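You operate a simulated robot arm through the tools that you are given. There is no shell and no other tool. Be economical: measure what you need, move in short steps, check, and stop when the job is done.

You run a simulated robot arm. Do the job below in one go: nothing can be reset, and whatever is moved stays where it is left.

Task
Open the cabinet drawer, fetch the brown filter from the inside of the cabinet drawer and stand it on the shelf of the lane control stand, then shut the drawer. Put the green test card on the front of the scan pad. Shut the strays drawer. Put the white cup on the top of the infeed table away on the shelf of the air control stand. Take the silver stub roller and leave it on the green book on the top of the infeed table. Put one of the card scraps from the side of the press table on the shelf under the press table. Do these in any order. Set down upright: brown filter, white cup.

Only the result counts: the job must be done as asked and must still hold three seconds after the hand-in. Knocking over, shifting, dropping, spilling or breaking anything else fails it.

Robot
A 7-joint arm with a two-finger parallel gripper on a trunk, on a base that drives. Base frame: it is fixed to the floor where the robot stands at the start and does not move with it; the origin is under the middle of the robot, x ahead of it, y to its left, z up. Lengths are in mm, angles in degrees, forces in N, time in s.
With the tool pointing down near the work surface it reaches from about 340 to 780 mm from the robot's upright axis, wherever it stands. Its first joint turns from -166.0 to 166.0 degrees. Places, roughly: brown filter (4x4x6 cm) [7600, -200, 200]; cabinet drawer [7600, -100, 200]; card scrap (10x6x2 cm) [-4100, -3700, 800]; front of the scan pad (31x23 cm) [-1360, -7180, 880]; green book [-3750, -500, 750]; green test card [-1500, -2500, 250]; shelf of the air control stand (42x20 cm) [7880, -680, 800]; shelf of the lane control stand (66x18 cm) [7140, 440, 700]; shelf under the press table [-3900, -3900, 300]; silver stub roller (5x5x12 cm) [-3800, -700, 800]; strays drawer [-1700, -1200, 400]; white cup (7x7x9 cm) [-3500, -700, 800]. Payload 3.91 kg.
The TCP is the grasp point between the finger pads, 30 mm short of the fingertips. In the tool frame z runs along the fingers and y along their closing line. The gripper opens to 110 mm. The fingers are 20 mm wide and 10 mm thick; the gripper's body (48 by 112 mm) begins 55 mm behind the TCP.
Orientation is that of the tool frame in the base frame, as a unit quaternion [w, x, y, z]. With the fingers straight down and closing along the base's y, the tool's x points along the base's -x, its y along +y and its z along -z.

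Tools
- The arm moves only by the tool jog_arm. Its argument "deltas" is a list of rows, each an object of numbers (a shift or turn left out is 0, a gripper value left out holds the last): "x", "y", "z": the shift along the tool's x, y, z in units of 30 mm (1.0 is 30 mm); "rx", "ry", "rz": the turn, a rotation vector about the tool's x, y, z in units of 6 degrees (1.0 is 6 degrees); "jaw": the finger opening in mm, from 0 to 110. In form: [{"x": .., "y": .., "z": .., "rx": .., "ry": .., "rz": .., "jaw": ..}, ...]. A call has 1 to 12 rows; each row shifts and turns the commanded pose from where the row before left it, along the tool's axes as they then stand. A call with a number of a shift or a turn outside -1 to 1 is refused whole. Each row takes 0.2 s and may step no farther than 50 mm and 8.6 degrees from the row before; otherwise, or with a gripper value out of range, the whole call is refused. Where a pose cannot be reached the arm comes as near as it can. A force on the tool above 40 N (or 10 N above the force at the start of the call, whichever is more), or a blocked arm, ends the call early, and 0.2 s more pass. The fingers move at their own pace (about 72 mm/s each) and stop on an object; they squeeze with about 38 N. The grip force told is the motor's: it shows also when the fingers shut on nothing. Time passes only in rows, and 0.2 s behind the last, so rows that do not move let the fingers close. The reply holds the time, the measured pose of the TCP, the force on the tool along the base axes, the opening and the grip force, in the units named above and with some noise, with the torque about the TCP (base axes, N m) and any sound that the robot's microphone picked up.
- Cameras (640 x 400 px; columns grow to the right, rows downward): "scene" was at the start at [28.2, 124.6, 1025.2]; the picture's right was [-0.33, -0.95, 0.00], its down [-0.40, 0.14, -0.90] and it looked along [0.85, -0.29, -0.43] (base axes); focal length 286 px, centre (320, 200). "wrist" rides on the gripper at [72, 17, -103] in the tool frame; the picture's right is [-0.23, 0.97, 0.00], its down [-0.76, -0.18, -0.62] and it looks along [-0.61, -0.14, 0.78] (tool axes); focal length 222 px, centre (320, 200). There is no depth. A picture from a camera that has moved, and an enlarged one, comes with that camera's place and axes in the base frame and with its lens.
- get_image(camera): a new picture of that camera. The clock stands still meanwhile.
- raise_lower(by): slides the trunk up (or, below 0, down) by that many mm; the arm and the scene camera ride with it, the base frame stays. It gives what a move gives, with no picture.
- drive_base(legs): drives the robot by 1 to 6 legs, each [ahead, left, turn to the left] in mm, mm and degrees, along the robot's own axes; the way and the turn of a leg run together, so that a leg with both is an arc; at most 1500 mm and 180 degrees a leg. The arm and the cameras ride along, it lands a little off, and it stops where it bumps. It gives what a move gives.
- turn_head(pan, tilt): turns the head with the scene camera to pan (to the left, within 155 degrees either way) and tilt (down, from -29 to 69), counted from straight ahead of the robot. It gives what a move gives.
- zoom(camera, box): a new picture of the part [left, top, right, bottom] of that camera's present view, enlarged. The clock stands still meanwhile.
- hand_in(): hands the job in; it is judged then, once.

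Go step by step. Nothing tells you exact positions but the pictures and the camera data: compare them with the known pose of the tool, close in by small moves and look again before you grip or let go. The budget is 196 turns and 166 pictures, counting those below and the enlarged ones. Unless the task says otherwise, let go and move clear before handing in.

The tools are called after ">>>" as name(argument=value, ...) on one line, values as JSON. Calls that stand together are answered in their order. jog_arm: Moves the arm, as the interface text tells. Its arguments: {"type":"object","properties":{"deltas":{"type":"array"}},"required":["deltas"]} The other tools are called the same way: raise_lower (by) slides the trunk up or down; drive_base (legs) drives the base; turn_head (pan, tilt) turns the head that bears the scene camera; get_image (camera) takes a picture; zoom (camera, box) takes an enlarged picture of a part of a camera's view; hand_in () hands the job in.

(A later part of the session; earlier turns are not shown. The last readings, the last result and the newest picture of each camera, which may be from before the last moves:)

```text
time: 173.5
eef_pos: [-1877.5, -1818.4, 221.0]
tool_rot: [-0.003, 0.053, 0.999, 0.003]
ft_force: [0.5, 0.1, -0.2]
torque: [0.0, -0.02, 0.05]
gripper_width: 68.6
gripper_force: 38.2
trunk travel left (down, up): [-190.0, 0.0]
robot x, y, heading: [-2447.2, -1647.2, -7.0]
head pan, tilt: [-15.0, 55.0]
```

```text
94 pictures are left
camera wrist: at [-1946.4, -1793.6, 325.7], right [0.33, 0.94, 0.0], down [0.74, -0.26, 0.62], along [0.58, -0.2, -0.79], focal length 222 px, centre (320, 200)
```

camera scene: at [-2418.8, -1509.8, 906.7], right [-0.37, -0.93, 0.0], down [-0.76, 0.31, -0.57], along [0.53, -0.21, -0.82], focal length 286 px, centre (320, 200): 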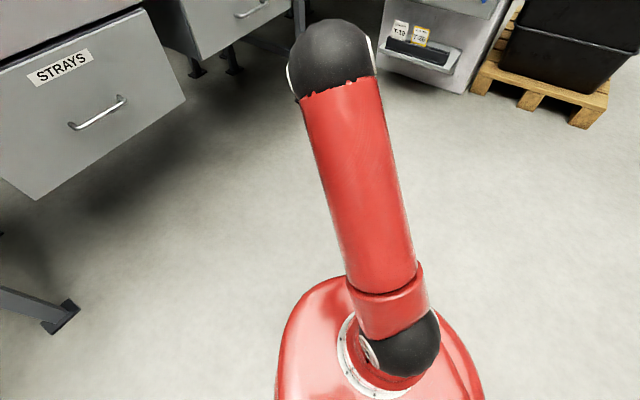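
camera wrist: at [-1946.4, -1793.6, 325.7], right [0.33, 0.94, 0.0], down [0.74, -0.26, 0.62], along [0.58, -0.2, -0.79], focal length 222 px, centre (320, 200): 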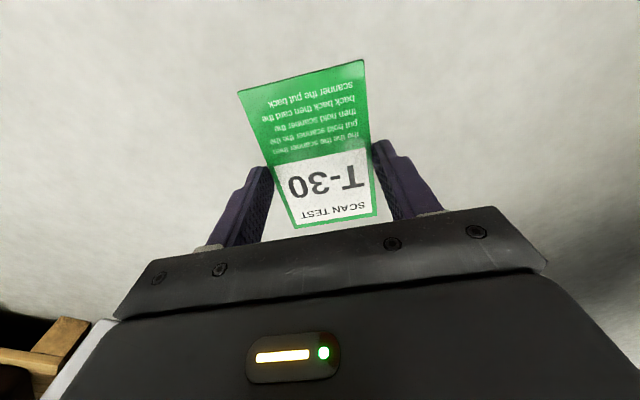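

Card held flat and steady. I raise and retract the hand for travel, then drive back into the aisle.

>>> jog_arm(deltas=[{"z": -0.9, "x": 0.3}, {"z": -0.9, "x": 0.3}, {"z": -0.9, "x": 0.3}, {"z": -0.9, "x": 0.3}, {"z": -0.9, "x": 0.3}, {"z": -0.9, "x": 0.3}, {"z": -0.9, "x": 0.3}, {"z": -0.9, "x": 0.3}, {"z": -0.9, "x": 0.3}, {"z": -0.9, "x": 0.3}, {"z": -0.9, "x": 0.3}, {"z": -0.9, "x": 0.3}])

>>> drive_base(legs=[[-200, 0, 0], [0, 0, -49.5]])

>>> turn_head(pan=-25, tilt=15)

>>> get_image(camera="scene")

```text
time: 176.1
eef_pos: [-1982.9, -1809.2, 548.0]
tool_rot: [-0.003, 0.053, 0.999, 0.002]
ft_force: [-0.1, -0.1, -0.6]
torque: [-0.02, 0.02, 0.01]
gripper_width: 68.7
gripper_force: 38.3
trunk travel left (down, up): [-190.0, 0.0]
robot x, y, heading: [-2445.7, -1639.9, -6.9]
head pan, tilt: [-15.0, 55.0]
```

```text
time: 180.0
eef_pos: [-2470.1, -2077.7, 548.5]
tool_rot: [-0.002, 0.464, 0.886, 0.004]
ft_force: [-1.1, -0.2, -0.2]
torque: [-0.03, 0.0, -0.01]
gripper_width: 68.8
gripper_force: 38.0
trunk travel left (down, up): [-190.0, 0.0]
robot x, y, heading: [-2646.4, -1616.9, -56.6]
head pan, tilt: [-15.0, 55.0]
```

```text
time: 181.0
eef_pos: [-2469.7, -2079.4, 548.0]
tool_rot: [-0.003, 0.465, 0.885, 0.004]
ft_force: [0.7, -0.7, -0.7]
torque: [0.05, 0.01, 0.0]
gripper_width: 69.0
gripper_force: 38.1
trunk travel left (down, up): [-190.0, 0.0]
robot x, y, heading: [-2646.0, -1619.6, -56.4]
head pan, tilt: [-25.0, 15.0]
```

```text
93 pictures are left
camera scene: at [-2535.5, -1575.7, 1156.9], right [-0.99, -0.15, 0.0], down [-0.04, 0.26, -0.97], along [0.15, -0.95, -0.26], focal length 286 px, centre (320, 200)
```

scene: 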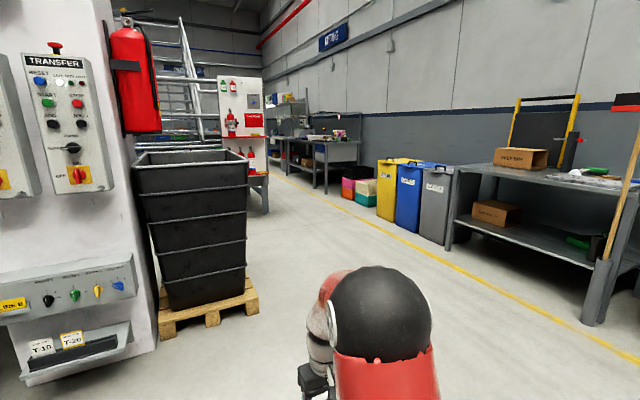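

The aisle runs along the yellow line toward the far tables where the scan pad is. I drive along it.

>>> drive_base(legs=[[700, -670, 0.7], [700, -670, 0], [1300, 0, 0], [1200, 0, 0]])

>>> turn_head(pan=-12, tilt=15)

>>> get_image(camera="scene")

```text
time: 202.5
eef_pos: [-1319.3, -6027.7, 548.5]
tool_rot: [-0.002, 0.453, 0.892, 0.004]
ft_force: [-1.2, 0.2, -0.4]
torque: [0.0, 0.02, -0.03]
gripper_width: 68.6
gripper_force: 38.1
trunk travel left (down, up): [-190.0, 0.0]
robot x, y, heading: [-1511.1, -5575.6, -54.9]
head pan, tilt: [-25.0, 15.0]
```

```text
time: 203.3
eef_pos: [-1320.2, -6027.4, 548.3]
tool_rot: [-0.003, 0.453, 0.892, 0.004]
ft_force: [0.1, -0.1, -0.7]
torque: [0.02, -0.01, 0.02]
gripper_width: 68.5
gripper_force: 38.1
trunk travel left (down, up): [-190.0, 0.0]
robot x, y, heading: [-1507.8, -5571.8, -55.0]
head pan, tilt: [-12.0, 15.0]
```

```text
92 pictures are left
camera scene: at [-1378.2, -5521.2, 1157.0], right [-0.92, -0.39, 0.0], down [-0.1, 0.24, -0.97], along [0.38, -0.89, -0.26], focal length 286 px, centre (320, 200)
```

scene: 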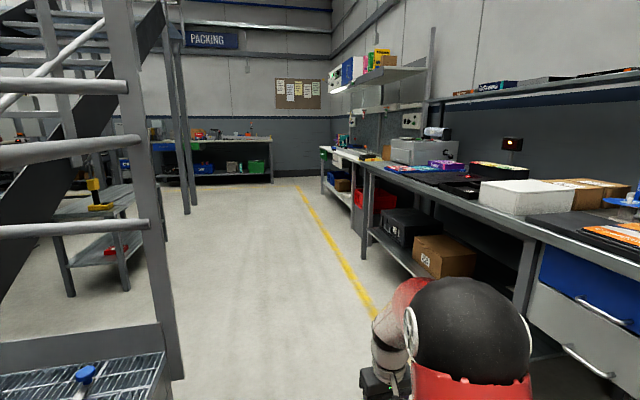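

>>> zoom(camera="scene", box=[360, 120, 520, 220])

```text
4.00 times, centred on (440, 170) of scene
camera zoom: at [-1378.2, -5521.2, 1157.0], right [-0.92, -0.39, 0.0], down [-0.1, 0.24, -0.97], along [0.38, -0.89, -0.26], focal length 1142 px, centre (-160, 320)
```

zoom: 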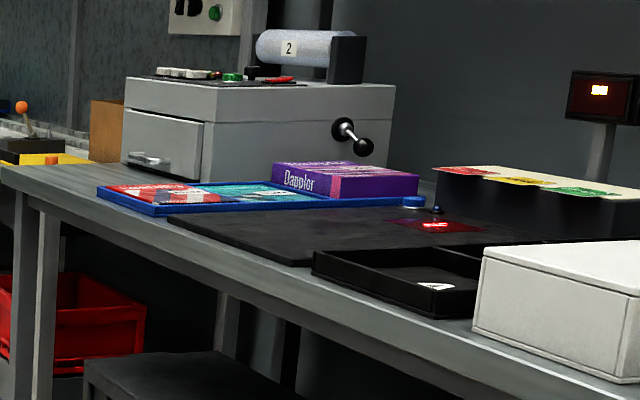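

The scan pad is the black mat with the red scan light. I drive alongside it and turn to face the table, raising the hand.

>>> drive_base(legs=[[760, -60, 0], [740, -60, 0], [0, 0, -90]])

>>> jog_arm(deltas=[{"z": -1}, {"z": -1}, {"z": -1}, {"z": -1}, {"z": -1}, {"z": -1}, {"z": -1}, {"z": -1}, {"z": -1}, {"z": -1}, {"z": -1}, {"z": -1}])

>>> turn_head(pan=0, tilt=30)

>>> get_image(camera="scene")

```text
time: 214.9
eef_pos: [-1208.6, -7051.9, 548.1]
tool_rot: [0.002, 0.955, 0.295, 0.004]
ft_force: [-0.6, -1.0, -0.1]
torque: [0.0, 0.0, 0.0]
gripper_width: 68.5
gripper_force: 38.0
trunk travel left (down, up): [-190.0, 0.0]
robot x, y, heading: [-748.2, -6875.5, -146.8]
head pan, tilt: [-12.0, 15.0]
```

```text
time: 217.5
eef_pos: [-1212.4, -7055.0, 909.9]
tool_rot: [0.002, 0.955, 0.295, 0.003]
ft_force: [0.0, -0.1, -0.5]
torque: [-0.01, 0.0, 0.02]
gripper_width: 40.2
gripper_force: 0.1
trunk travel left (down, up): [-190.0, 0.0]
robot x, y, heading: [-748.4, -6882.8, -146.8]
head pan, tilt: [-12.0, 15.0]
```

```text
time: 218.3
eef_pos: [-1212.3, -7054.4, 908.5]
tool_rot: [0.001, 0.956, 0.295, 0.004]
ft_force: [0.5, 0.2, -0.4]
torque: [-0.02, -0.01, -0.01]
gripper_width: 40.1
gripper_force: 0.1
trunk travel left (down, up): [-190.0, 0.0]
robot x, y, heading: [-751.7, -6881.8, -146.8]
head pan, tilt: [0.0, 30.0]
```

```text
90 pictures are left
camera scene: at [-688.8, -7024.8, 1132.9], right [-0.55, 0.84, 0.0], down [0.42, 0.27, -0.87], along [-0.72, -0.48, -0.5], focal length 286 px, centre (320, 200)
```

scene: 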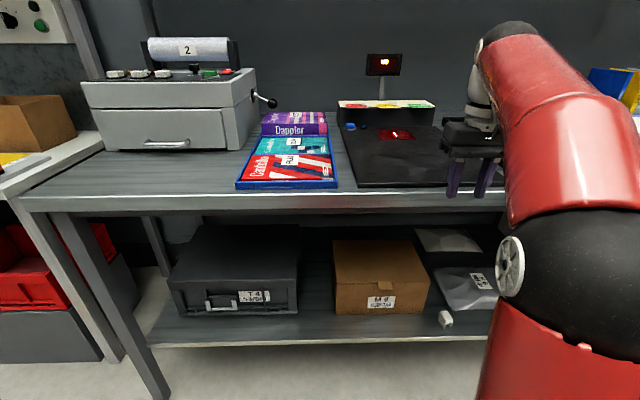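

The card is lost again — it likely caught the table edge on the way up. I back off and look for it.

>>> drive_base(legs=[[-350, 150, 0]])

>>> turn_head(pan=-5, tilt=45)

>>> get_image(camera="scene")

```text
time: 220.7
eef_pos: [-835.6, -6986.2, 907.8]
tool_rot: [0.002, 0.955, 0.297, 0.004]
ft_force: [-0.9, 0.3, 0.3]
torque: [-0.04, 0.0, 0.02]
gripper_width: 40.0
gripper_force: 0.0
trunk travel left (down, up): [-190.0, 0.0]
robot x, y, heading: [-370.8, -6808.1, -146.4]
head pan, tilt: [0.0, 30.0]
```

```text
time: 221.5
eef_pos: [-835.3, -6987.2, 907.8]
tool_rot: [0.001, 0.955, 0.297, 0.003]
ft_force: [0.4, -0.3, 0.3]
torque: [0.01, -0.01, -0.02]
gripper_width: 39.9
gripper_force: 0.1
trunk travel left (down, up): [-190.0, 0.0]
robot x, y, heading: [-375.0, -6807.5, -146.3]
head pan, tilt: [-5.0, 45.0]
```

```text
89 pictures are left
camera scene: at [-309.0, -6943.7, 1110.2], right [-0.48, 0.88, 0.0], down [0.62, 0.34, -0.71], along [-0.62, -0.34, -0.71], focal length 286 px, centre (320, 200)
```

scene: 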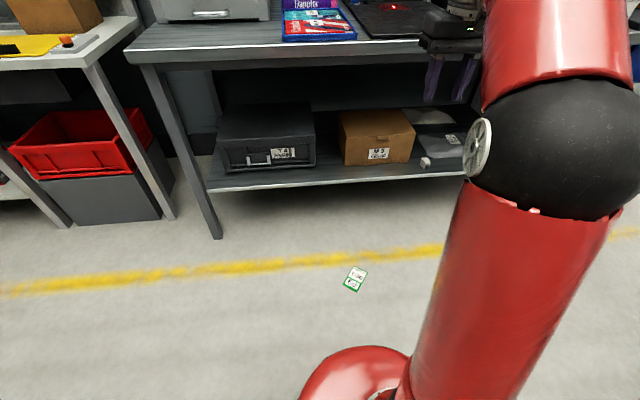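

The card lies flat on the open floor near the yellow line. I zoom in for its pose.

>>> zoom(camera="scene", box=[325, 255, 385, 305])

```text
8.00 times, centred on (355, 280) of scene
camera zoom: at [-309.0, -6943.7, 1110.2], right [-0.48, 0.88, 0.0], down [0.62, 0.34, -0.71], along [-0.62, -0.34, -0.71], focal length 2284 px, centre (40, -440)
```

zoom: 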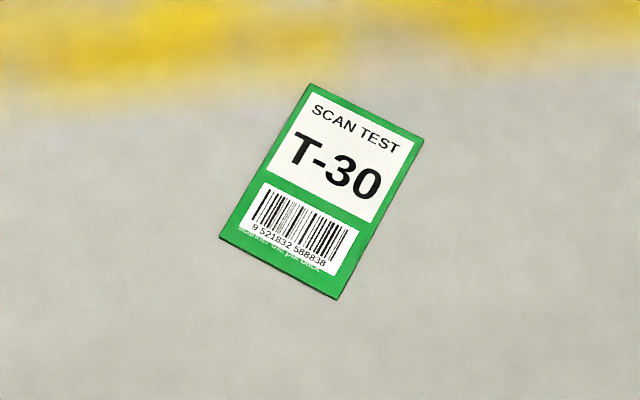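

Card centre ≈(-935,-7112), long axis at azimuth ~178°. I position the base, rotate the wrist 36°, and lower.

>>> drive_base(legs=[[90, 48, 0]])

>>> raise_lower(by=-190)

>>> jog_arm(deltas=[{"z": 1, "rz": 1, "jaw": 100}, {"z": 1, "rz": 1}, {"z": 1, "rz": 1}, {"z": 1, "rz": 1}, {"z": 1, "rz": 1}, {"z": 1, "rz": 1}, {"z": 1}, {"z": 1}, {"z": 1}, {"z": 1}, {"z": 1}, {"z": 1}])

>>> get_image(camera="wrist")

```text
time: 222.7
eef_pos: [-884.9, -7077.6, 908.2]
tool_rot: [0.001, 0.955, 0.297, 0.004]
ft_force: [-0.1, -0.2, 0.4]
torque: [0.0, 0.0, 0.0]
gripper_width: 40.3
gripper_force: 0.0
trunk travel left (down, up): [-190.0, 0.0]
robot x, y, heading: [-421.7, -6903.1, -146.4]
head pan, tilt: [-5.0, 45.0]
```

```text
time: 224.7
eef_pos: [-885.9, -7077.4, 717.3]
tool_rot: [0.002, 0.955, 0.296, 0.004]
ft_force: [0.3, 0.3, -0.6]
torque: [-0.02, 0.0, -0.01]
gripper_width: 39.7
gripper_force: 0.0
trunk travel left (down, up): [0.0, 190.0]
robot x, y, heading: [-417.3, -6902.0, -146.5]
head pan, tilt: [-5.0, 45.0]
```

```text
time: 227.3
eef_pos: [-880.6, -7078.7, 358.1]
tool_rot: [0.002, 1.0, -0.013, 0.003]
ft_force: [-0.5, -0.6, -0.4]
torque: [-0.01, -0.02, -0.01]
gripper_width: 100.1
gripper_force: 0.2
trunk travel left (down, up): [0.0, 190.0]
robot x, y, heading: [-425.0, -6901.5, -146.5]
head pan, tilt: [-5.0, 45.0]
```

```text
87 pictures are left
camera wrist: at [-809.4, -7097.4, 462.4], right [-0.25, -0.97, 0.0], down [-0.76, 0.2, 0.62], along [-0.6, 0.16, -0.79], focal length 222 px, centre (320, 200)
```

wrist: 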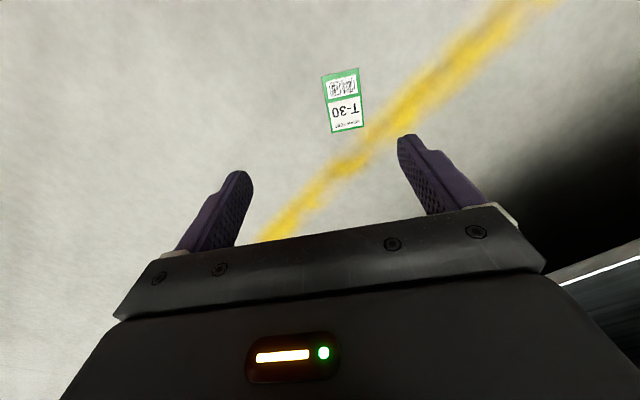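

>>> jog_arm(deltas=[{"x": -0.87, "y": 0.56, "z": 0.5}, {"x": -0.87, "y": 0.56, "z": 0.5}, {"z": 1}, {"z": 1}, {"z": 1}, {"z": 1}, {"z": 1}, {"z": 1}, {"z": 1}, {"z": 1}])

>>> get_image(camera="wrist")

```text
time: 229.5
eef_pos: [-935.0, -7110.0, 87.8]
tool_rot: [0.0, 1.0, -0.014, 0.004]
ft_force: [0.0, -1.3, -0.1]
torque: [-0.02, -0.01, 0.0]
gripper_width: 100.2
gripper_force: 0.0
trunk travel left (down, up): [0.0, 190.0]
robot x, y, heading: [-420.7, -6898.6, -146.3]
head pan, tilt: [-5.0, 45.0]
```

```text
86 pictures are left
camera wrist: at [-862.7, -7128.4, 193.3], right [-0.25, -0.97, 0.0], down [-0.76, 0.2, 0.62], along [-0.6, 0.16, -0.79], focal length 222 px, centre (320, 200)
```

wrist: 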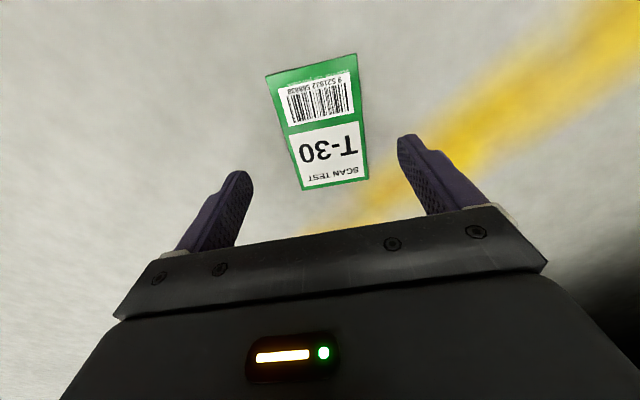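

>>> jog_arm(deltas=[{"x": -0.11, "y": 0.07, "z": 0.9}, {"z": 0.8}, {"z": 0.2}])

>>> jog_arm(deltas=[{"jaw": 40}, {"jaw": 40}, {"jaw": 40}])

>>> raise_lower(by=190)

>>> get_image(camera="wrist")

```text
time: 230.3
eef_pos: [-938.1, -7111.3, 30.3]
tool_rot: [0.001, 1.0, -0.013, 0.004]
ft_force: [1.0, 0.3, 0.1]
torque: [0.0, 0.01, 0.0]
gripper_width: 99.9
gripper_force: 0.1
trunk travel left (down, up): [0.0, 190.0]
robot x, y, heading: [-423.0, -6904.5, -146.6]
head pan, tilt: [-5.0, 45.0]
```

```text
time: 231.1
eef_pos: [-937.2, -7110.7, 29.6]
tool_rot: [0.0, 1.0, -0.013, 0.005]
ft_force: [-0.4, -0.1, -0.3]
torque: [0.01, 0.03, -0.08]
gripper_width: 68.4
gripper_force: 38.1
trunk travel left (down, up): [0.0, 190.0]
robot x, y, heading: [-423.2, -6904.2, -146.5]
head pan, tilt: [-5.0, 45.0]
```

```text
time: 233.2
eef_pos: [-937.0, -7110.6, 220.6]
tool_rot: [0.0, 1.0, -0.013, 0.005]
ft_force: [0.3, -0.7, 0.0]
torque: [0.0, -0.01, 0.01]
gripper_width: 68.8
gripper_force: 37.9
trunk travel left (down, up): [-190.0, 0.0]
robot x, y, heading: [-423.1, -6903.8, -146.6]
head pan, tilt: [-5.0, 45.0]
```

```text
85 pictures are left
camera wrist: at [-865.8, -7129.1, 325.3], right [-0.25, -0.97, 0.0], down [-0.76, 0.2, 0.62], along [-0.6, 0.16, -0.79], focal length 222 px, centre (320, 200)
```

wrist: 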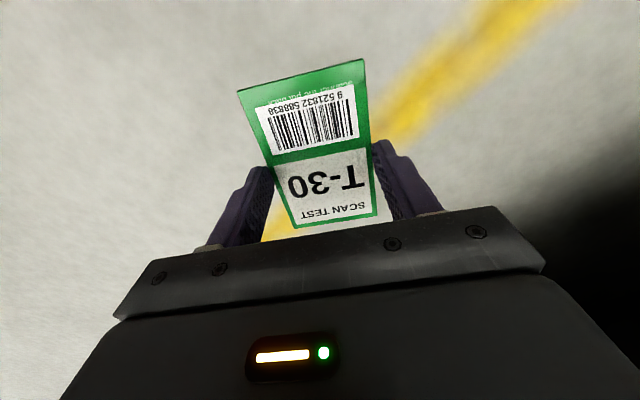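

Held again. I raise well clear of the table, retracting slightly.

>>> jog_arm(deltas=[{"z": -0.9, "x": 0.3, "y": -0.2}, {"z": -0.9, "x": 0.3, "y": -0.2}, {"z": -0.9, "x": 0.3, "y": -0.2}, {"z": -0.9, "x": 0.3, "y": -0.2}, {"z": -0.9, "x": 0.3, "y": -0.2}, {"z": -0.9, "x": 0.3, "y": -0.2}, {"z": -0.9, "x": 0.3, "y": -0.2}, {"z": -0.9, "x": 0.3, "y": -0.2}, {"z": -0.9}, {"z": -0.9}, {"z": -0.9}, {"z": -0.9}])

>>> jog_arm(deltas=[{"z": -1}, {"z": -1}, {"z": -1}, {"z": -1}, {"z": -1}, {"z": -1}, {"z": -1}, {"z": -1}, {"z": -1}, {"z": -1}, {"z": -1}, {"z": -1}])

>>> turn_head(pan=5, tilt=25)

>>> get_image(camera="scene")

```text
time: 235.8
eef_pos: [-865.0, -7063.4, 545.3]
tool_rot: [0.0, 1.0, -0.013, 0.005]
ft_force: [0.1, 0.3, -0.2]
torque: [-0.03, -0.01, 0.02]
gripper_width: 68.4
gripper_force: 38.1
trunk travel left (down, up): [-190.0, 0.0]
robot x, y, heading: [-420.6, -6899.2, -146.5]
head pan, tilt: [-5.0, 45.0]
```

```text
time: 238.4
eef_pos: [-871.1, -7065.3, 904.0]
tool_rot: [0.0, 1.0, -0.014, 0.004]
ft_force: [-0.5, -0.6, -0.5]
torque: [0.0, -0.03, 0.01]
gripper_width: 68.6
gripper_force: 38.9
trunk travel left (down, up): [-190.0, 0.0]
robot x, y, heading: [-422.2, -6902.5, -146.5]
head pan, tilt: [-5.0, 45.0]
```

```text
time: 239.2
eef_pos: [-870.7, -7064.3, 904.0]
tool_rot: [0.0, 1.0, -0.013, 0.004]
ft_force: [-0.1, 0.4, 0.3]
torque: [0.04, 0.0, 0.01]
gripper_width: 68.6
gripper_force: 38.3
trunk travel left (down, up): [-190.0, 0.0]
robot x, y, heading: [-422.8, -6906.2, -146.6]
head pan, tilt: [5.0, 25.0]
```

```text
84 pictures are left
camera scene: at [-359.2, -7053.0, 1140.7], right [-0.62, 0.78, 0.0], down [0.33, 0.26, -0.91], along [-0.71, -0.56, -0.42], focal length 286 px, centre (320, 200)
```

scene: 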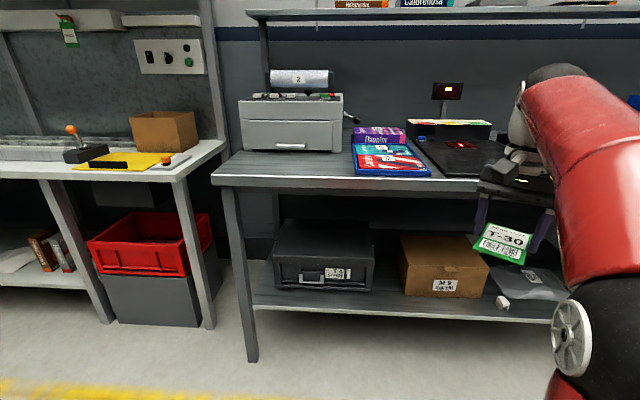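

The card is intact at z≈876; I raise further, then drive so the hand comes over the front of the pad.

>>> jog_arm(deltas=[{"z": -0.9}, {"z": -0.9}])

>>> drive_base(legs=[[380, -171, 0]])

>>> get_image(camera="wrist")

>>> turn_head(pan=-12, tilt=35)

>>> get_image(camera="scene")

```text
time: 239.8
eef_pos: [-872.0, -7063.9, 957.9]
tool_rot: [-0.001, 1.0, -0.013, 0.004]
ft_force: [-0.6, 0.0, -0.3]
torque: [0.02, -0.04, -0.02]
gripper_width: 68.6
gripper_force: 38.0
trunk travel left (down, up): [-190.0, 0.0]
robot x, y, heading: [-425.4, -6903.9, -146.7]
head pan, tilt: [5.0, 25.0]
```

```text
time: 242.4
eef_pos: [-1281.2, -7121.4, 958.1]
tool_rot: [0.0, 1.0, -0.014, 0.004]
ft_force: [-0.2, 0.1, -0.4]
torque: [0.01, 0.03, -0.01]
gripper_width: 68.6
gripper_force: 38.5
trunk travel left (down, up): [-190.0, 0.0]
robot x, y, heading: [-833.2, -6955.8, -146.8]
head pan, tilt: [5.0, 25.0]
```

```text
83 pictures are left
camera wrist: at [-1208.8, -7139.4, 1062.3], right [-0.26, -0.97, 0.0], down [-0.76, 0.2, 0.62], along [-0.6, 0.16, -0.79], focal length 222 px, centre (320, 200)
```

wrist: 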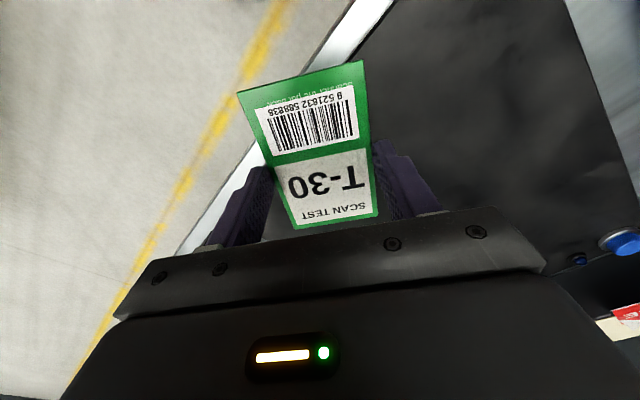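

```text
time: 243.2
eef_pos: [-1281.0, -7120.7, 957.6]
tool_rot: [0.0, 1.0, -0.015, 0.004]
ft_force: [-0.7, -0.2, 0.3]
torque: [-0.01, 0.0, 0.0]
gripper_width: 68.5
gripper_force: 38.3
trunk travel left (down, up): [-190.0, 0.0]
robot x, y, heading: [-833.7, -6958.8, -146.7]
head pan, tilt: [-12.0, 35.0]
```

```text
82 pictures are left
camera scene: at [-778.7, -7086.3, 1125.0], right [-0.36, 0.93, 0.0], down [0.53, 0.21, -0.82], along [-0.76, -0.3, -0.57], focal length 286 px, centre (320, 200)
```

scene: 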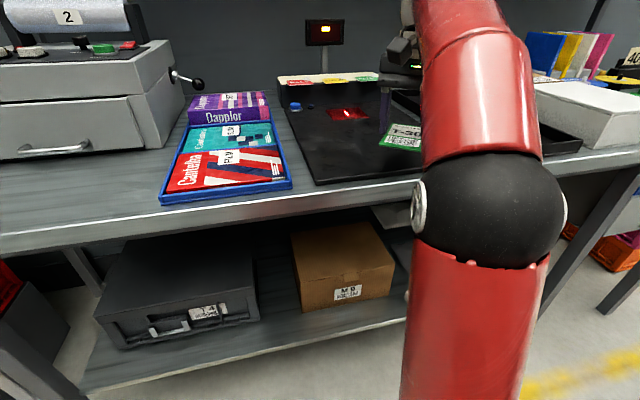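

Pad's front centre ≈(-1345,-7180) agrees with the given place. I nudge the base in 60 mm and shift the hand the rest.

>>> drive_base(legs=[[60, 0, 0]])

>>> jog_arm(deltas=[{"x": -0.5, "y": 0.9, "z": 0.5}, {"z": 0.5}])

>>> get_image(camera="scene")

>>> get_image(camera="wrist")

```text
time: 244.2
eef_pos: [-1330.7, -7153.1, 958.5]
tool_rot: [0.0, 1.0, -0.015, 0.005]
ft_force: [0.3, -0.7, -0.6]
torque: [-0.02, -0.03, 0.03]
gripper_width: 68.4
gripper_force: 37.9
trunk travel left (down, up): [-190.0, 0.0]
robot x, y, heading: [-879.7, -6992.4, -146.7]
head pan, tilt: [-12.0, 35.0]
```

```text
time: 244.8
eef_pos: [-1346.1, -7181.9, 926.4]
tool_rot: [0.0, 1.0, -0.015, 0.004]
ft_force: [0.1, 0.9, -0.6]
torque: [-0.03, 0.02, -0.01]
gripper_width: 68.6
gripper_force: 37.8
trunk travel left (down, up): [-190.0, 0.0]
robot x, y, heading: [-882.5, -6989.1, -146.6]
head pan, tilt: [-12.0, 35.0]
```

```text
81 pictures are left
camera scene: at [-828.1, -7118.7, 1125.0], right [-0.36, 0.93, 0.0], down [0.53, 0.21, -0.82], along [-0.76, -0.3, -0.57], focal length 286 px, centre (320, 200)
```

scene: 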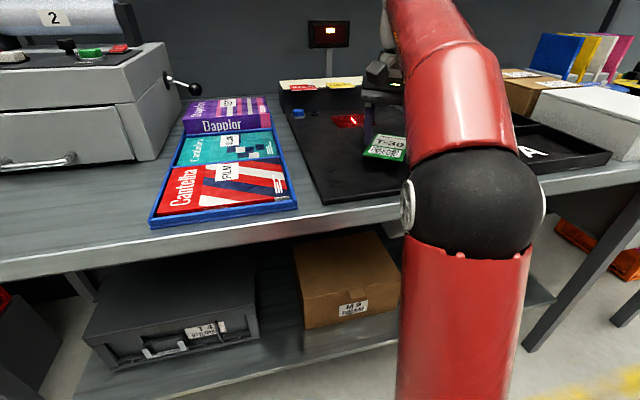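

```text
80 pictures are left
camera wrist: at [-1274.0, -7200.3, 1031.1], right [-0.26, -0.97, 0.0], down [-0.76, 0.2, 0.62], along [-0.6, 0.16, -0.79], focal length 222 px, centre (320, 200)
```

wrist: 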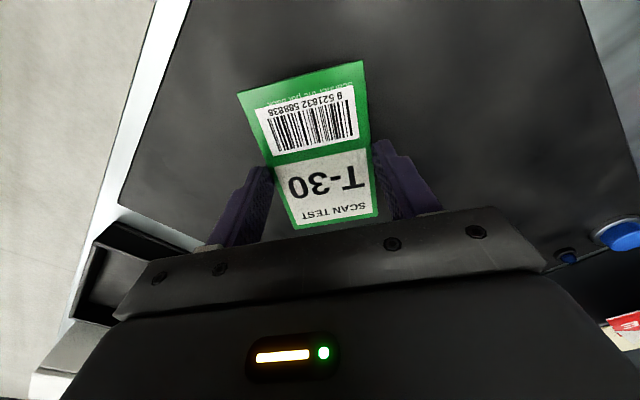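

The card hovers over the front half of the pad. I lower to contact.

>>> jog_arm(deltas=[{"z": 0.2}, {"z": 0.15}, {"z": 0.1}])

>>> zoom(camera="scene", box=[300, 80, 420, 220])

```text
time: 245.6
eef_pos: [-1346.9, -7181.2, 913.9]
tool_rot: [0.0, 1.0, -0.015, 0.004]
ft_force: [-0.1, -0.1, 0.2]
torque: [-0.01, -0.03, -0.03]
gripper_width: 68.5
gripper_force: 38.2
trunk travel left (down, up): [-190.0, 0.0]
robot x, y, heading: [-881.4, -6994.8, -146.7]
head pan, tilt: [-12.0, 35.0]
```

```text
2.86 times, centred on (360, 150) of scene
camera zoom: at [-828.1, -7118.7, 1125.0], right [-0.36, 0.93, 0.0], down [0.53, 0.21, -0.82], along [-0.76, -0.3, -0.57], focal length 816 px, centre (206, 343)
```

zoom: 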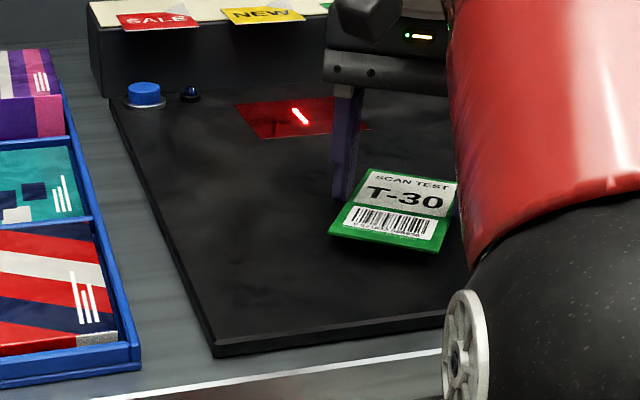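

>>> jog_arm(deltas=[{"z": 0.1}, {"z": 0.08}])

```text
time: 246.2
eef_pos: [-1346.2, -7180.9, 907.8]
tool_rot: [0.001, 1.0, -0.014, 0.003]
ft_force: [0.1, -0.2, -0.8]
torque: [0.04, 0.05, -0.02]
gripper_width: 68.8
gripper_force: 37.8
trunk travel left (down, up): [-190.0, 0.0]
robot x, y, heading: [-879.9, -6989.9, -146.7]
head pan, tilt: [-12.0, 35.0]
```

>>> jog_arm(deltas=[{"z": 0.07}, {"z": 0.07}])

>>> zoom(camera="scene", box=[300, 80, 420, 220])

```text
time: 246.8
eef_pos: [-1347.5, -7180.2, 904.9]
tool_rot: [0.0, 1.0, -0.015, 0.004]
ft_force: [-0.2, -0.2, 0.1]
torque: [0.0, 0.0, 0.02]
gripper_width: 68.7
gripper_force: 38.6
trunk travel left (down, up): [-190.0, 0.0]
robot x, y, heading: [-880.9, -6990.7, -146.5]
head pan, tilt: [-12.0, 35.0]
```

```text
2.86 times, centred on (360, 150) of scene
camera zoom: at [-828.1, -7118.7, 1125.0], right [-0.36, 0.93, 0.0], down [0.53, 0.21, -0.82], along [-0.76, -0.3, -0.57], focal length 816 px, centre (206, 343)
```

zoom: 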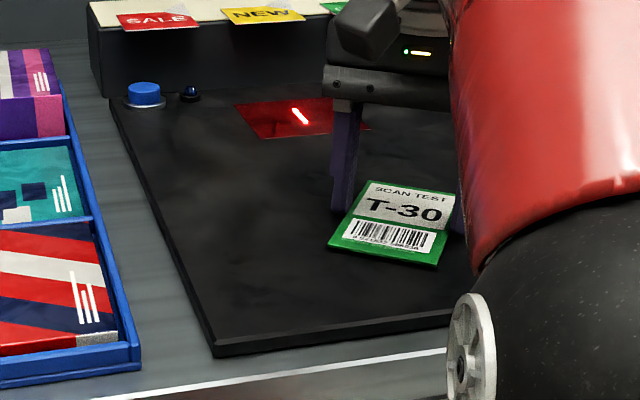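

>>> jog_arm(deltas=[{"z": 0.1}, {"z": 0.1}, {"z": 0.1}])

```text
time: 247.5
eef_pos: [-1345.4, -7180.5, 902.4]
tool_rot: [0.002, 1.0, -0.015, -0.004]
ft_force: [-0.2, -0.8, 14.9]
torque: [0.12, -0.81, -0.03]
gripper_width: 68.7
gripper_force: 38.5
trunk travel left (down, up): [-190.0, 0.0]
robot x, y, heading: [-881.6, -6989.4, -146.5]
head pan, tilt: [-12.0, 35.0]
stopped in row 3: the force on the tool passed its limit at 47 N (the readings are from after the stop); the commanded pose is now the measured one
```

Contact made. I release and rise.

>>> jog_arm(deltas=[{"z": -0.05, "jaw": 80}, {"jaw": 90}, {"jaw": 100}, {"z": -0.5}, {"z": -0.5}])

>>> zoom(camera="scene", box=[300, 80, 420, 220])

>>> get_image(camera="wrist")

```text
time: 248.7
eef_pos: [-1345.8, -7179.3, 932.4]
tool_rot: [0.002, 1.0, -0.015, -0.001]
ft_force: [-0.9, -0.2, -0.2]
torque: [-0.02, 0.02, 0.01]
gripper_width: 100.0
gripper_force: 0.1
trunk travel left (down, up): [-190.0, 0.0]
robot x, y, heading: [-882.2, -6991.6, -147.1]
head pan, tilt: [-12.0, 35.0]
```

```text
2.86 times, centred on (360, 150) of scene
camera zoom: at [-828.3, -7118.7, 1124.9], right [-0.36, 0.93, 0.0], down [0.53, 0.21, -0.82], along [-0.76, -0.3, -0.57], focal length 816 px, centre (206, 343)
```

zoom: 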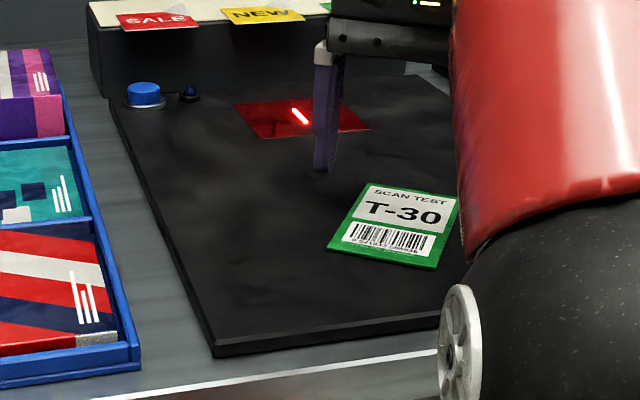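

```text
76 pictures are left
camera wrist: at [-1273.1, -7197.6, 1036.0], right [-0.26, -0.97, 0.0], down [-0.75, 0.2, 0.62], along [-0.6, 0.16, -0.78], focal length 222 px, centre (320, 200)
```

wrist: 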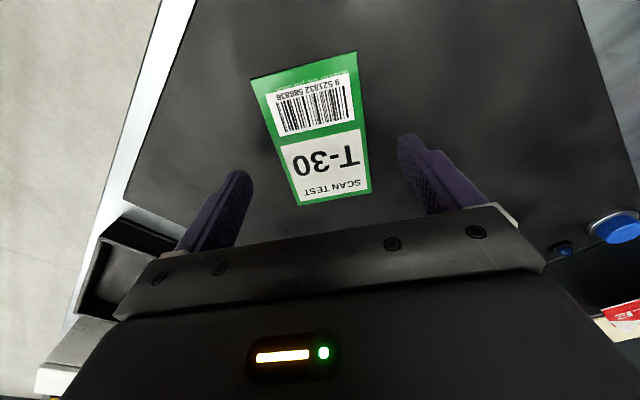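

The green card lies on the front of the pad. Next the press table: it's on the same wall side, so I back out and slide sideways down the aisle.

>>> jog_arm(deltas=[{"z": -0.8}, {"rz": -1}, {"rz": -1}, {"rz": -1}, {"rz": -1}, {"rz": -1}, {"rz": -1}])

>>> drive_base(legs=[[-360, 0, 0.9], [0, -1500, 0], [0, -1500, 0], [0, -1200, 0]])

>>> turn_head(pan=-5, tilt=25)

>>> get_image(camera="scene")

```text
time: 250.3
eef_pos: [-1343.9, -7180.3, 956.3]
tool_rot: [0.002, 0.955, 0.296, -0.002]
ft_force: [0.1, 0.4, 0.1]
torque: [0.01, 0.02, -0.01]
gripper_width: 100.0
gripper_force: 0.0
trunk travel left (down, up): [-190.0, 0.0]
robot x, y, heading: [-879.2, -6996.3, -146.8]
head pan, tilt: [-12.0, 35.0]
```

```text
time: 272.4
eef_pos: [-3442.8, -3539.0, 955.6]
tool_rot: [0.001, 0.953, 0.304, -0.002]
ft_force: [0.7, -0.8, -0.1]
torque: [0.04, 0.04, -0.04]
gripper_width: 99.8
gripper_force: 0.0
trunk travel left (down, up): [-190.0, 0.0]
robot x, y, heading: [-2987.2, -3340.9, -145.4]
head pan, tilt: [-12.0, 35.0]
```

```text
time: 273.1
eef_pos: [-3444.0, -3537.7, 955.3]
tool_rot: [0.001, 0.953, 0.304, -0.002]
ft_force: [-0.6, 0.2, 0.7]
torque: [0.0, -0.02, -0.01]
gripper_width: 100.0
gripper_force: 0.2
trunk travel left (down, up): [-190.0, 0.0]
robot x, y, heading: [-2984.3, -3342.5, -145.2]
head pan, tilt: [-5.0, 25.0]
```

```text
75 pictures are left
camera scene: at [-2926.8, -3479.5, 1140.7], right [-0.49, 0.87, 0.0], down [0.37, 0.21, -0.91], along [-0.79, -0.45, -0.42], focal length 286 px, centre (320, 200)
```

scene: 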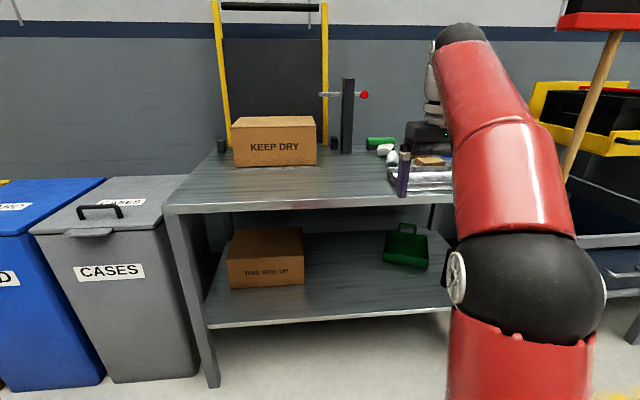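

>>> zoom(camera="scene", box=[330, 110, 490, 220])

>>> get_image(camera="wrist")

```text
3.64 times, centred on (410, 165) of scene
camera zoom: at [-2926.8, -3479.5, 1140.7], right [-0.49, 0.87, 0.0], down [0.37, 0.21, -0.91], along [-0.79, -0.45, -0.42], focal length 1038 px, centre (-7, 327)
```

zoom: 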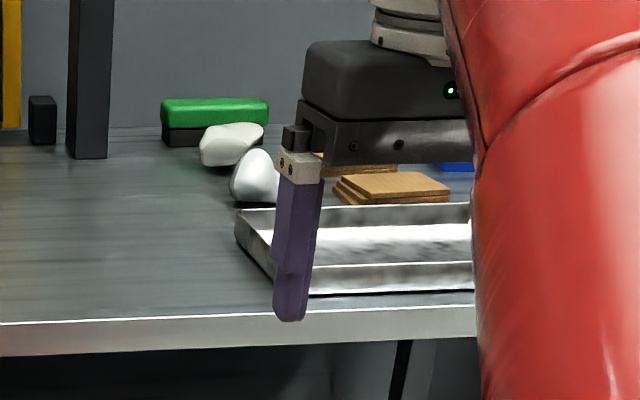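

```text
73 pictures are left
camera wrist: at [-3373.3, -3509.6, 1059.5], right [0.38, -0.93, 0.0], down [-0.72, -0.29, 0.63], along [-0.58, -0.24, -0.78], focal length 222 px, centre (320, 200)
```

wrist: 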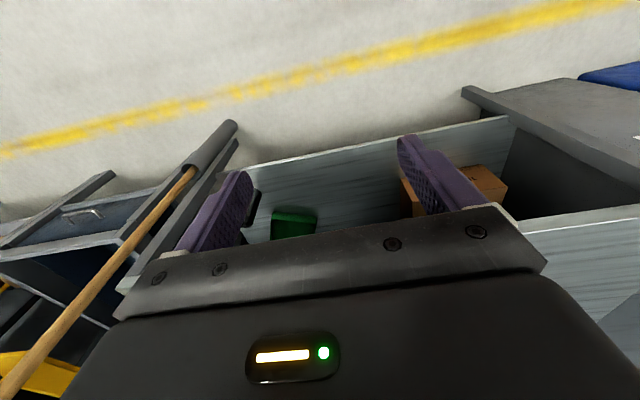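

The tan card pieces are behind the silver trays, right of the gripper. I slide right for a clear view.

>>> drive_base(legs=[[0, -300, 0]])

>>> turn_head(pan=0, tilt=25)

>>> get_image(camera="scene")

>>> zoom(camera="scene", box=[200, 90, 440, 240])

```text
time: 275.1
eef_pos: [-3615.1, -3285.4, 955.1]
tool_rot: [0.002, 0.954, 0.301, -0.002]
ft_force: [-0.1, 0.2, 0.3]
torque: [0.03, 0.01, -0.02]
gripper_width: 100.1
gripper_force: 0.0
trunk travel left (down, up): [-190.0, 0.0]
robot x, y, heading: [-3152.0, -3089.8, -146.0]
head pan, tilt: [-5.0, 25.0]
```

```text
time: 275.8
eef_pos: [-3615.2, -3285.5, 955.3]
tool_rot: [0.001, 0.954, 0.301, -0.002]
ft_force: [-0.2, 0.3, 0.3]
torque: [-0.03, 0.01, -0.01]
gripper_width: 99.9
gripper_force: 0.1
trunk travel left (down, up): [-190.0, 0.0]
robot x, y, heading: [-3153.9, -3091.7, -146.0]
head pan, tilt: [0.0, 25.0]
```

```text
72 pictures are left
camera scene: at [-3094.0, -3236.8, 1140.8], right [-0.56, 0.83, 0.0], down [0.35, 0.24, -0.91], along [-0.75, -0.51, -0.42], focal length 286 px, centre (320, 200)
```

scene: 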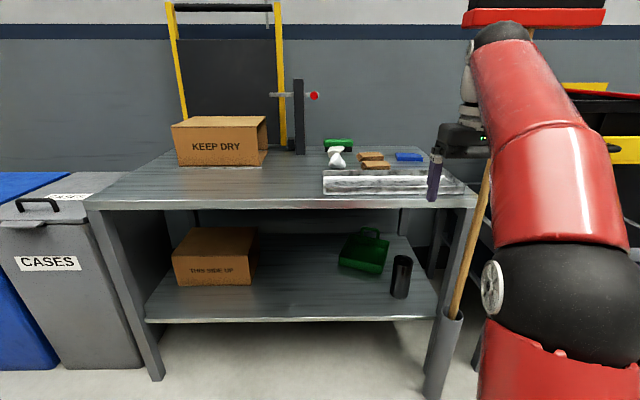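

```text
2.67 times, centred on (320, 165) of scene
camera zoom: at [-3094.0, -3236.8, 1140.8], right [-0.56, 0.83, 0.0], down [0.35, 0.24, -0.91], along [-0.75, -0.51, -0.42], focal length 761 px, centre (320, 293)
```

zoom: 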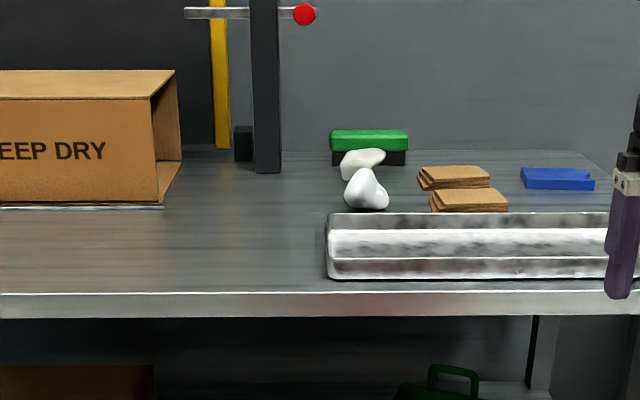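

Two tan card scraps lie behind the silver bar; I take the nearer at about (-4103,-3658). A broom stands at the right end, so I approach a bit to the left, then rotate the jaws 90° to grip across the 60 mm side.

>>> drive_base(legs=[[0, 120, 0], [450, 0, 0]])

>>> jog_arm(deltas=[{"rz": 1}, {"rz": 1}, {"rz": 1}, {"rz": 1}, {"rz": 1}, {"rz": 1}, {"rz": 1}, {"rz": 1}, {"rz": 1}, {"rz": 1}, {"rz": 1}, {"rz": 1}])

>>> jog_arm(deltas=[{"rz": 1}, {"rz": 1}, {"rz": 1}])

>>> get_image(camera="wrist")

>>> get_image(camera="scene")

```text
time: 279.3
eef_pos: [-3916.0, -3635.5, 956.2]
tool_rot: [0.002, 0.953, 0.302, -0.002]
ft_force: [-0.1, 0.2, -0.1]
torque: [-0.01, -0.03, 0.03]
gripper_width: 99.8
gripper_force: 0.0
trunk travel left (down, up): [-190.0, 0.0]
robot x, y, heading: [-3457.8, -3444.3, -145.6]
head pan, tilt: [0.0, 25.0]
```

```text
time: 281.9
eef_pos: [-3916.9, -3636.6, 955.6]
tool_rot: [0.002, 0.949, -0.316, -0.001]
ft_force: [0.1, -0.9, -1.0]
torque: [0.01, 0.0, -0.01]
gripper_width: 99.8
gripper_force: 0.0
trunk travel left (down, up): [-190.0, 0.0]
robot x, y, heading: [-3457.2, -3443.8, -146.0]
head pan, tilt: [0.0, 25.0]
```

```text
time: 282.7
eef_pos: [-3917.4, -3637.0, 956.3]
tool_rot: [0.001, 0.887, -0.461, -0.001]
ft_force: [0.3, -0.1, 0.5]
torque: [0.0, 0.0, 0.01]
gripper_width: 100.1
gripper_force: 0.0
trunk travel left (down, up): [-190.0, 0.0]
robot x, y, heading: [-3460.8, -3442.9, -145.8]
head pan, tilt: [0.0, 25.0]
```

```text
70 pictures are left
camera wrist: at [-3888.6, -3704.7, 1059.8], right [-0.93, -0.37, 0.0], down [-0.29, 0.73, 0.62], along [-0.24, 0.57, -0.78], focal length 222 px, centre (320, 200)
```

wrist: 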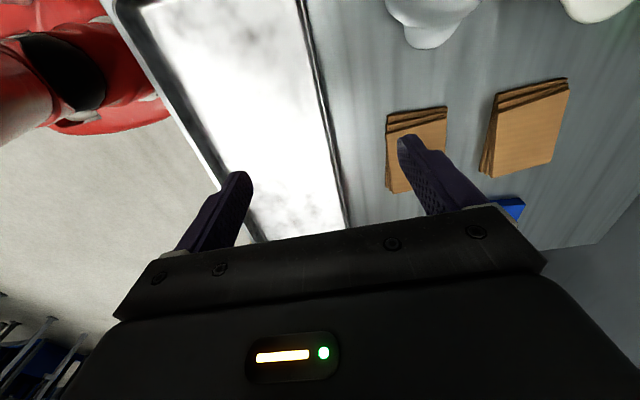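

```text
69 pictures are left
camera scene: at [-3397.3, -3586.1, 1140.8], right [-0.56, 0.83, 0.0], down [0.35, 0.24, -0.91], along [-0.75, -0.51, -0.42], focal length 286 px, centre (320, 200)
```

scene: 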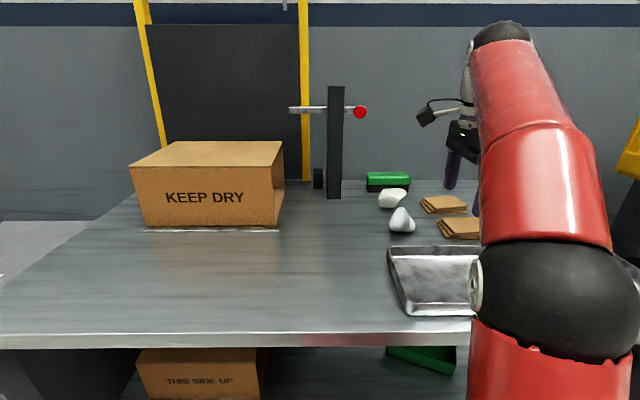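

The scrap top is at about (-4055,-3634, 802) by both cameras. I move over it while descending a little.

>>> jog_arm(deltas=[{"z": 0.8, "x": -0.5, "y": 0.3}, {"z": 0.7, "x": -0.6, "y": 0.8}, {"z": 0.5, "x": -0.7, "y": 0.8}, {"z": 0.3, "x": -0.6, "y": 0.9}, {"x": -0.3, "y": 0.9}])

>>> get_image(camera="wrist")

```text
time: 283.9
eef_pos: [-4049.0, -3632.3, 880.5]
tool_rot: [0.004, 0.888, -0.461, -0.002]
ft_force: [0.3, -0.6, 0.2]
torque: [0.0, 0.03, -0.02]
gripper_width: 99.7
gripper_force: 0.1
out of reach, approached as far as the arm can: row 5
trunk travel left (down, up): [-190.0, 0.0]
robot x, y, heading: [-3459.4, -3443.4, -145.5]
head pan, tilt: [0.0, 25.0]
```

```text
68 pictures are left
camera wrist: at [-4019.1, -3700.2, 983.9], right [-0.93, -0.38, 0.01], down [-0.29, 0.73, 0.62], along [-0.24, 0.57, -0.78], focal length 222 px, centre (320, 200)
```

wrist: 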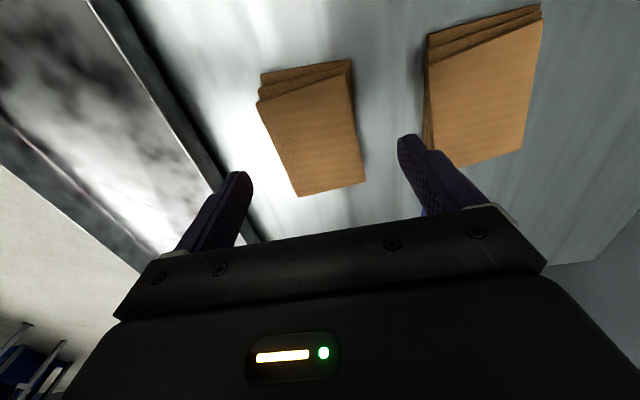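

Aligned. I make small corrections, descend and check.

>>> jog_arm(deltas=[{"x": -0.28, "y": -0.12, "z": 0.8}, {"z": 0.8}, {"z": 0.4}])

>>> get_image(camera="wrist")

```text
time: 284.8
eef_pos: [-4048.7, -3621.7, 832.0]
tool_rot: [0.009, 0.888, -0.46, -0.008]
ft_force: [-1.0, -0.9, 19.8]
torque: [0.49, -0.99, -0.08]
gripper_width: 99.2
gripper_force: 0.0
trunk travel left (down, up): [-190.0, 0.0]
robot x, y, heading: [-3457.8, -3439.1, -145.7]
head pan, tilt: [0.0, 25.0]
stopped in row 3: the force on the tool passed its limit at 50 N (the readings are from after the stop); the commanded pose is now the measured one
```

```text
67 pictures are left
camera wrist: at [-4017.3, -3690.2, 935.2], right [-0.93, -0.38, 0.02], down [-0.28, 0.73, 0.62], along [-0.25, 0.57, -0.78], focal length 222 px, centre (320, 200)
```

wrist: 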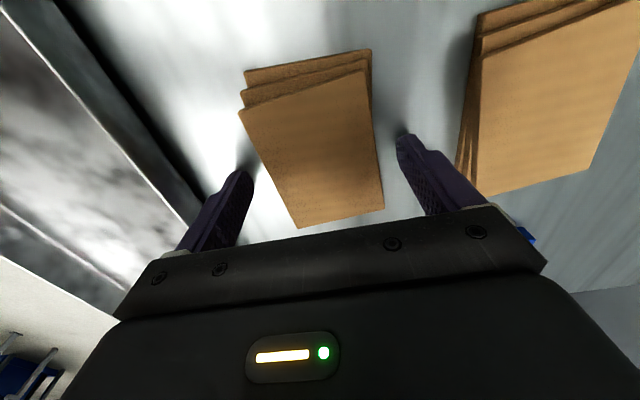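

The fingertips touched the table (top is at ~802). I lift 4 mm and close on the scrap.

>>> jog_arm(deltas=[{"z": -0.15, "x": 0.2}, {"jaw": 40}, {"jaw": 40}, {"jaw": 40}, {"jaw": 40}])

>>> jog_arm(deltas=[{"z": -0.4}, {"z": -0.4}])

>>> get_image(camera="wrist")

```text
time: 286.0
eef_pos: [-4044.7, -3628.2, 833.1]
tool_rot: [0.008, 0.888, -0.46, -0.005]
ft_force: [0.1, 0.4, -0.8]
torque: [0.01, -0.01, 0.0]
gripper_width: 58.7
gripper_force: 38.1
trunk travel left (down, up): [-190.0, 0.0]
robot x, y, heading: [-3455.9, -3441.2, -145.5]
head pan, tilt: [0.0, 25.0]
```

```text
time: 286.6
eef_pos: [-4045.4, -3627.2, 857.1]
tool_rot: [0.008, 0.888, -0.46, -0.006]
ft_force: [-0.7, -0.5, -0.4]
torque: [-0.03, -0.02, 0.02]
gripper_width: 58.4
gripper_force: 37.2
trunk travel left (down, up): [-190.0, 0.0]
robot x, y, heading: [-3454.4, -3439.3, -146.0]
head pan, tilt: [0.0, 25.0]
```

```text
66 pictures are left
camera wrist: at [-4015.3, -3695.3, 961.0], right [-0.93, -0.38, 0.02], down [-0.28, 0.73, 0.62], along [-0.25, 0.57, -0.78], focal length 222 px, centre (320, 200)
```

wrist: 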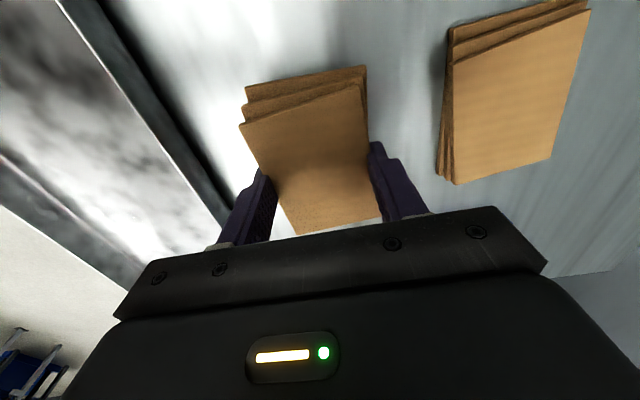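

Scrap held. I pull it back and up, then back the base out and look under the table at the shelf.

>>> jog_arm(deltas=[{"y": -0.8, "z": -0.8}, {"y": -0.8, "z": -0.8}, {"y": -0.8, "z": -0.5}, {"y": -0.8}, {"y": -0.8}, {"y": -0.8}])

>>> drive_base(legs=[[-600, 0, 0]])

>>> turn_head(pan=5, tilt=25)

>>> get_image(camera="scene")

```text
time: 288.0
eef_pos: [-3925.9, -3545.3, 917.1]
tool_rot: [0.007, 0.888, -0.46, -0.005]
ft_force: [0.3, -0.8, -0.3]
torque: [-0.01, -0.03, -0.02]
gripper_width: 58.5
gripper_force: 37.7
trunk travel left (down, up): [-190.0, 0.0]
robot x, y, heading: [-3453.9, -3441.3, -145.9]
head pan, tilt: [0.0, 25.0]
```

```text
time: 291.4
eef_pos: [-3421.5, -3199.2, 918.2]
tool_rot: [0.008, 0.885, -0.465, -0.005]
ft_force: [-0.2, 0.2, -1.2]
torque: [-0.01, -0.01, 0.01]
gripper_width: 58.6
gripper_force: 37.4
trunk travel left (down, up): [-190.0, 0.0]
robot x, y, heading: [-2950.6, -3100.8, -146.4]
head pan, tilt: [0.0, 25.0]
```

```text
time: 292.1
eef_pos: [-3420.5, -3199.0, 917.5]
tool_rot: [0.007, 0.885, -0.465, -0.007]
ft_force: [0.9, -0.5, -0.2]
torque: [0.0, 0.01, -0.03]
gripper_width: 58.6
gripper_force: 37.7
trunk travel left (down, up): [-190.0, 0.0]
robot x, y, heading: [-2950.0, -3098.4, -146.4]
head pan, tilt: [5.0, 25.0]
```

```text
65 pictures are left
camera scene: at [-2886.9, -3251.7, 1140.8], right [-0.62, 0.78, 0.0], down [0.33, 0.26, -0.91], along [-0.71, -0.57, -0.42], focal length 286 px, centre (320, 200)
```

scene: 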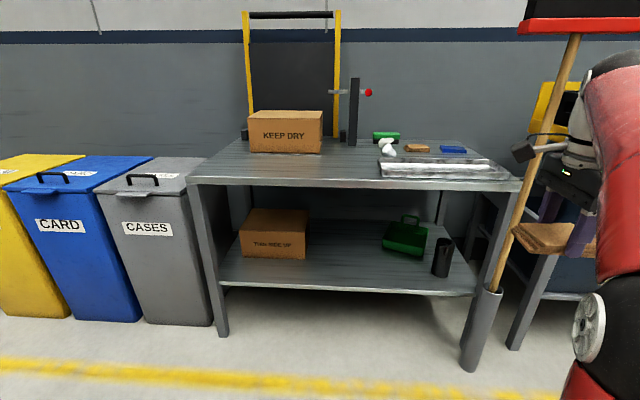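

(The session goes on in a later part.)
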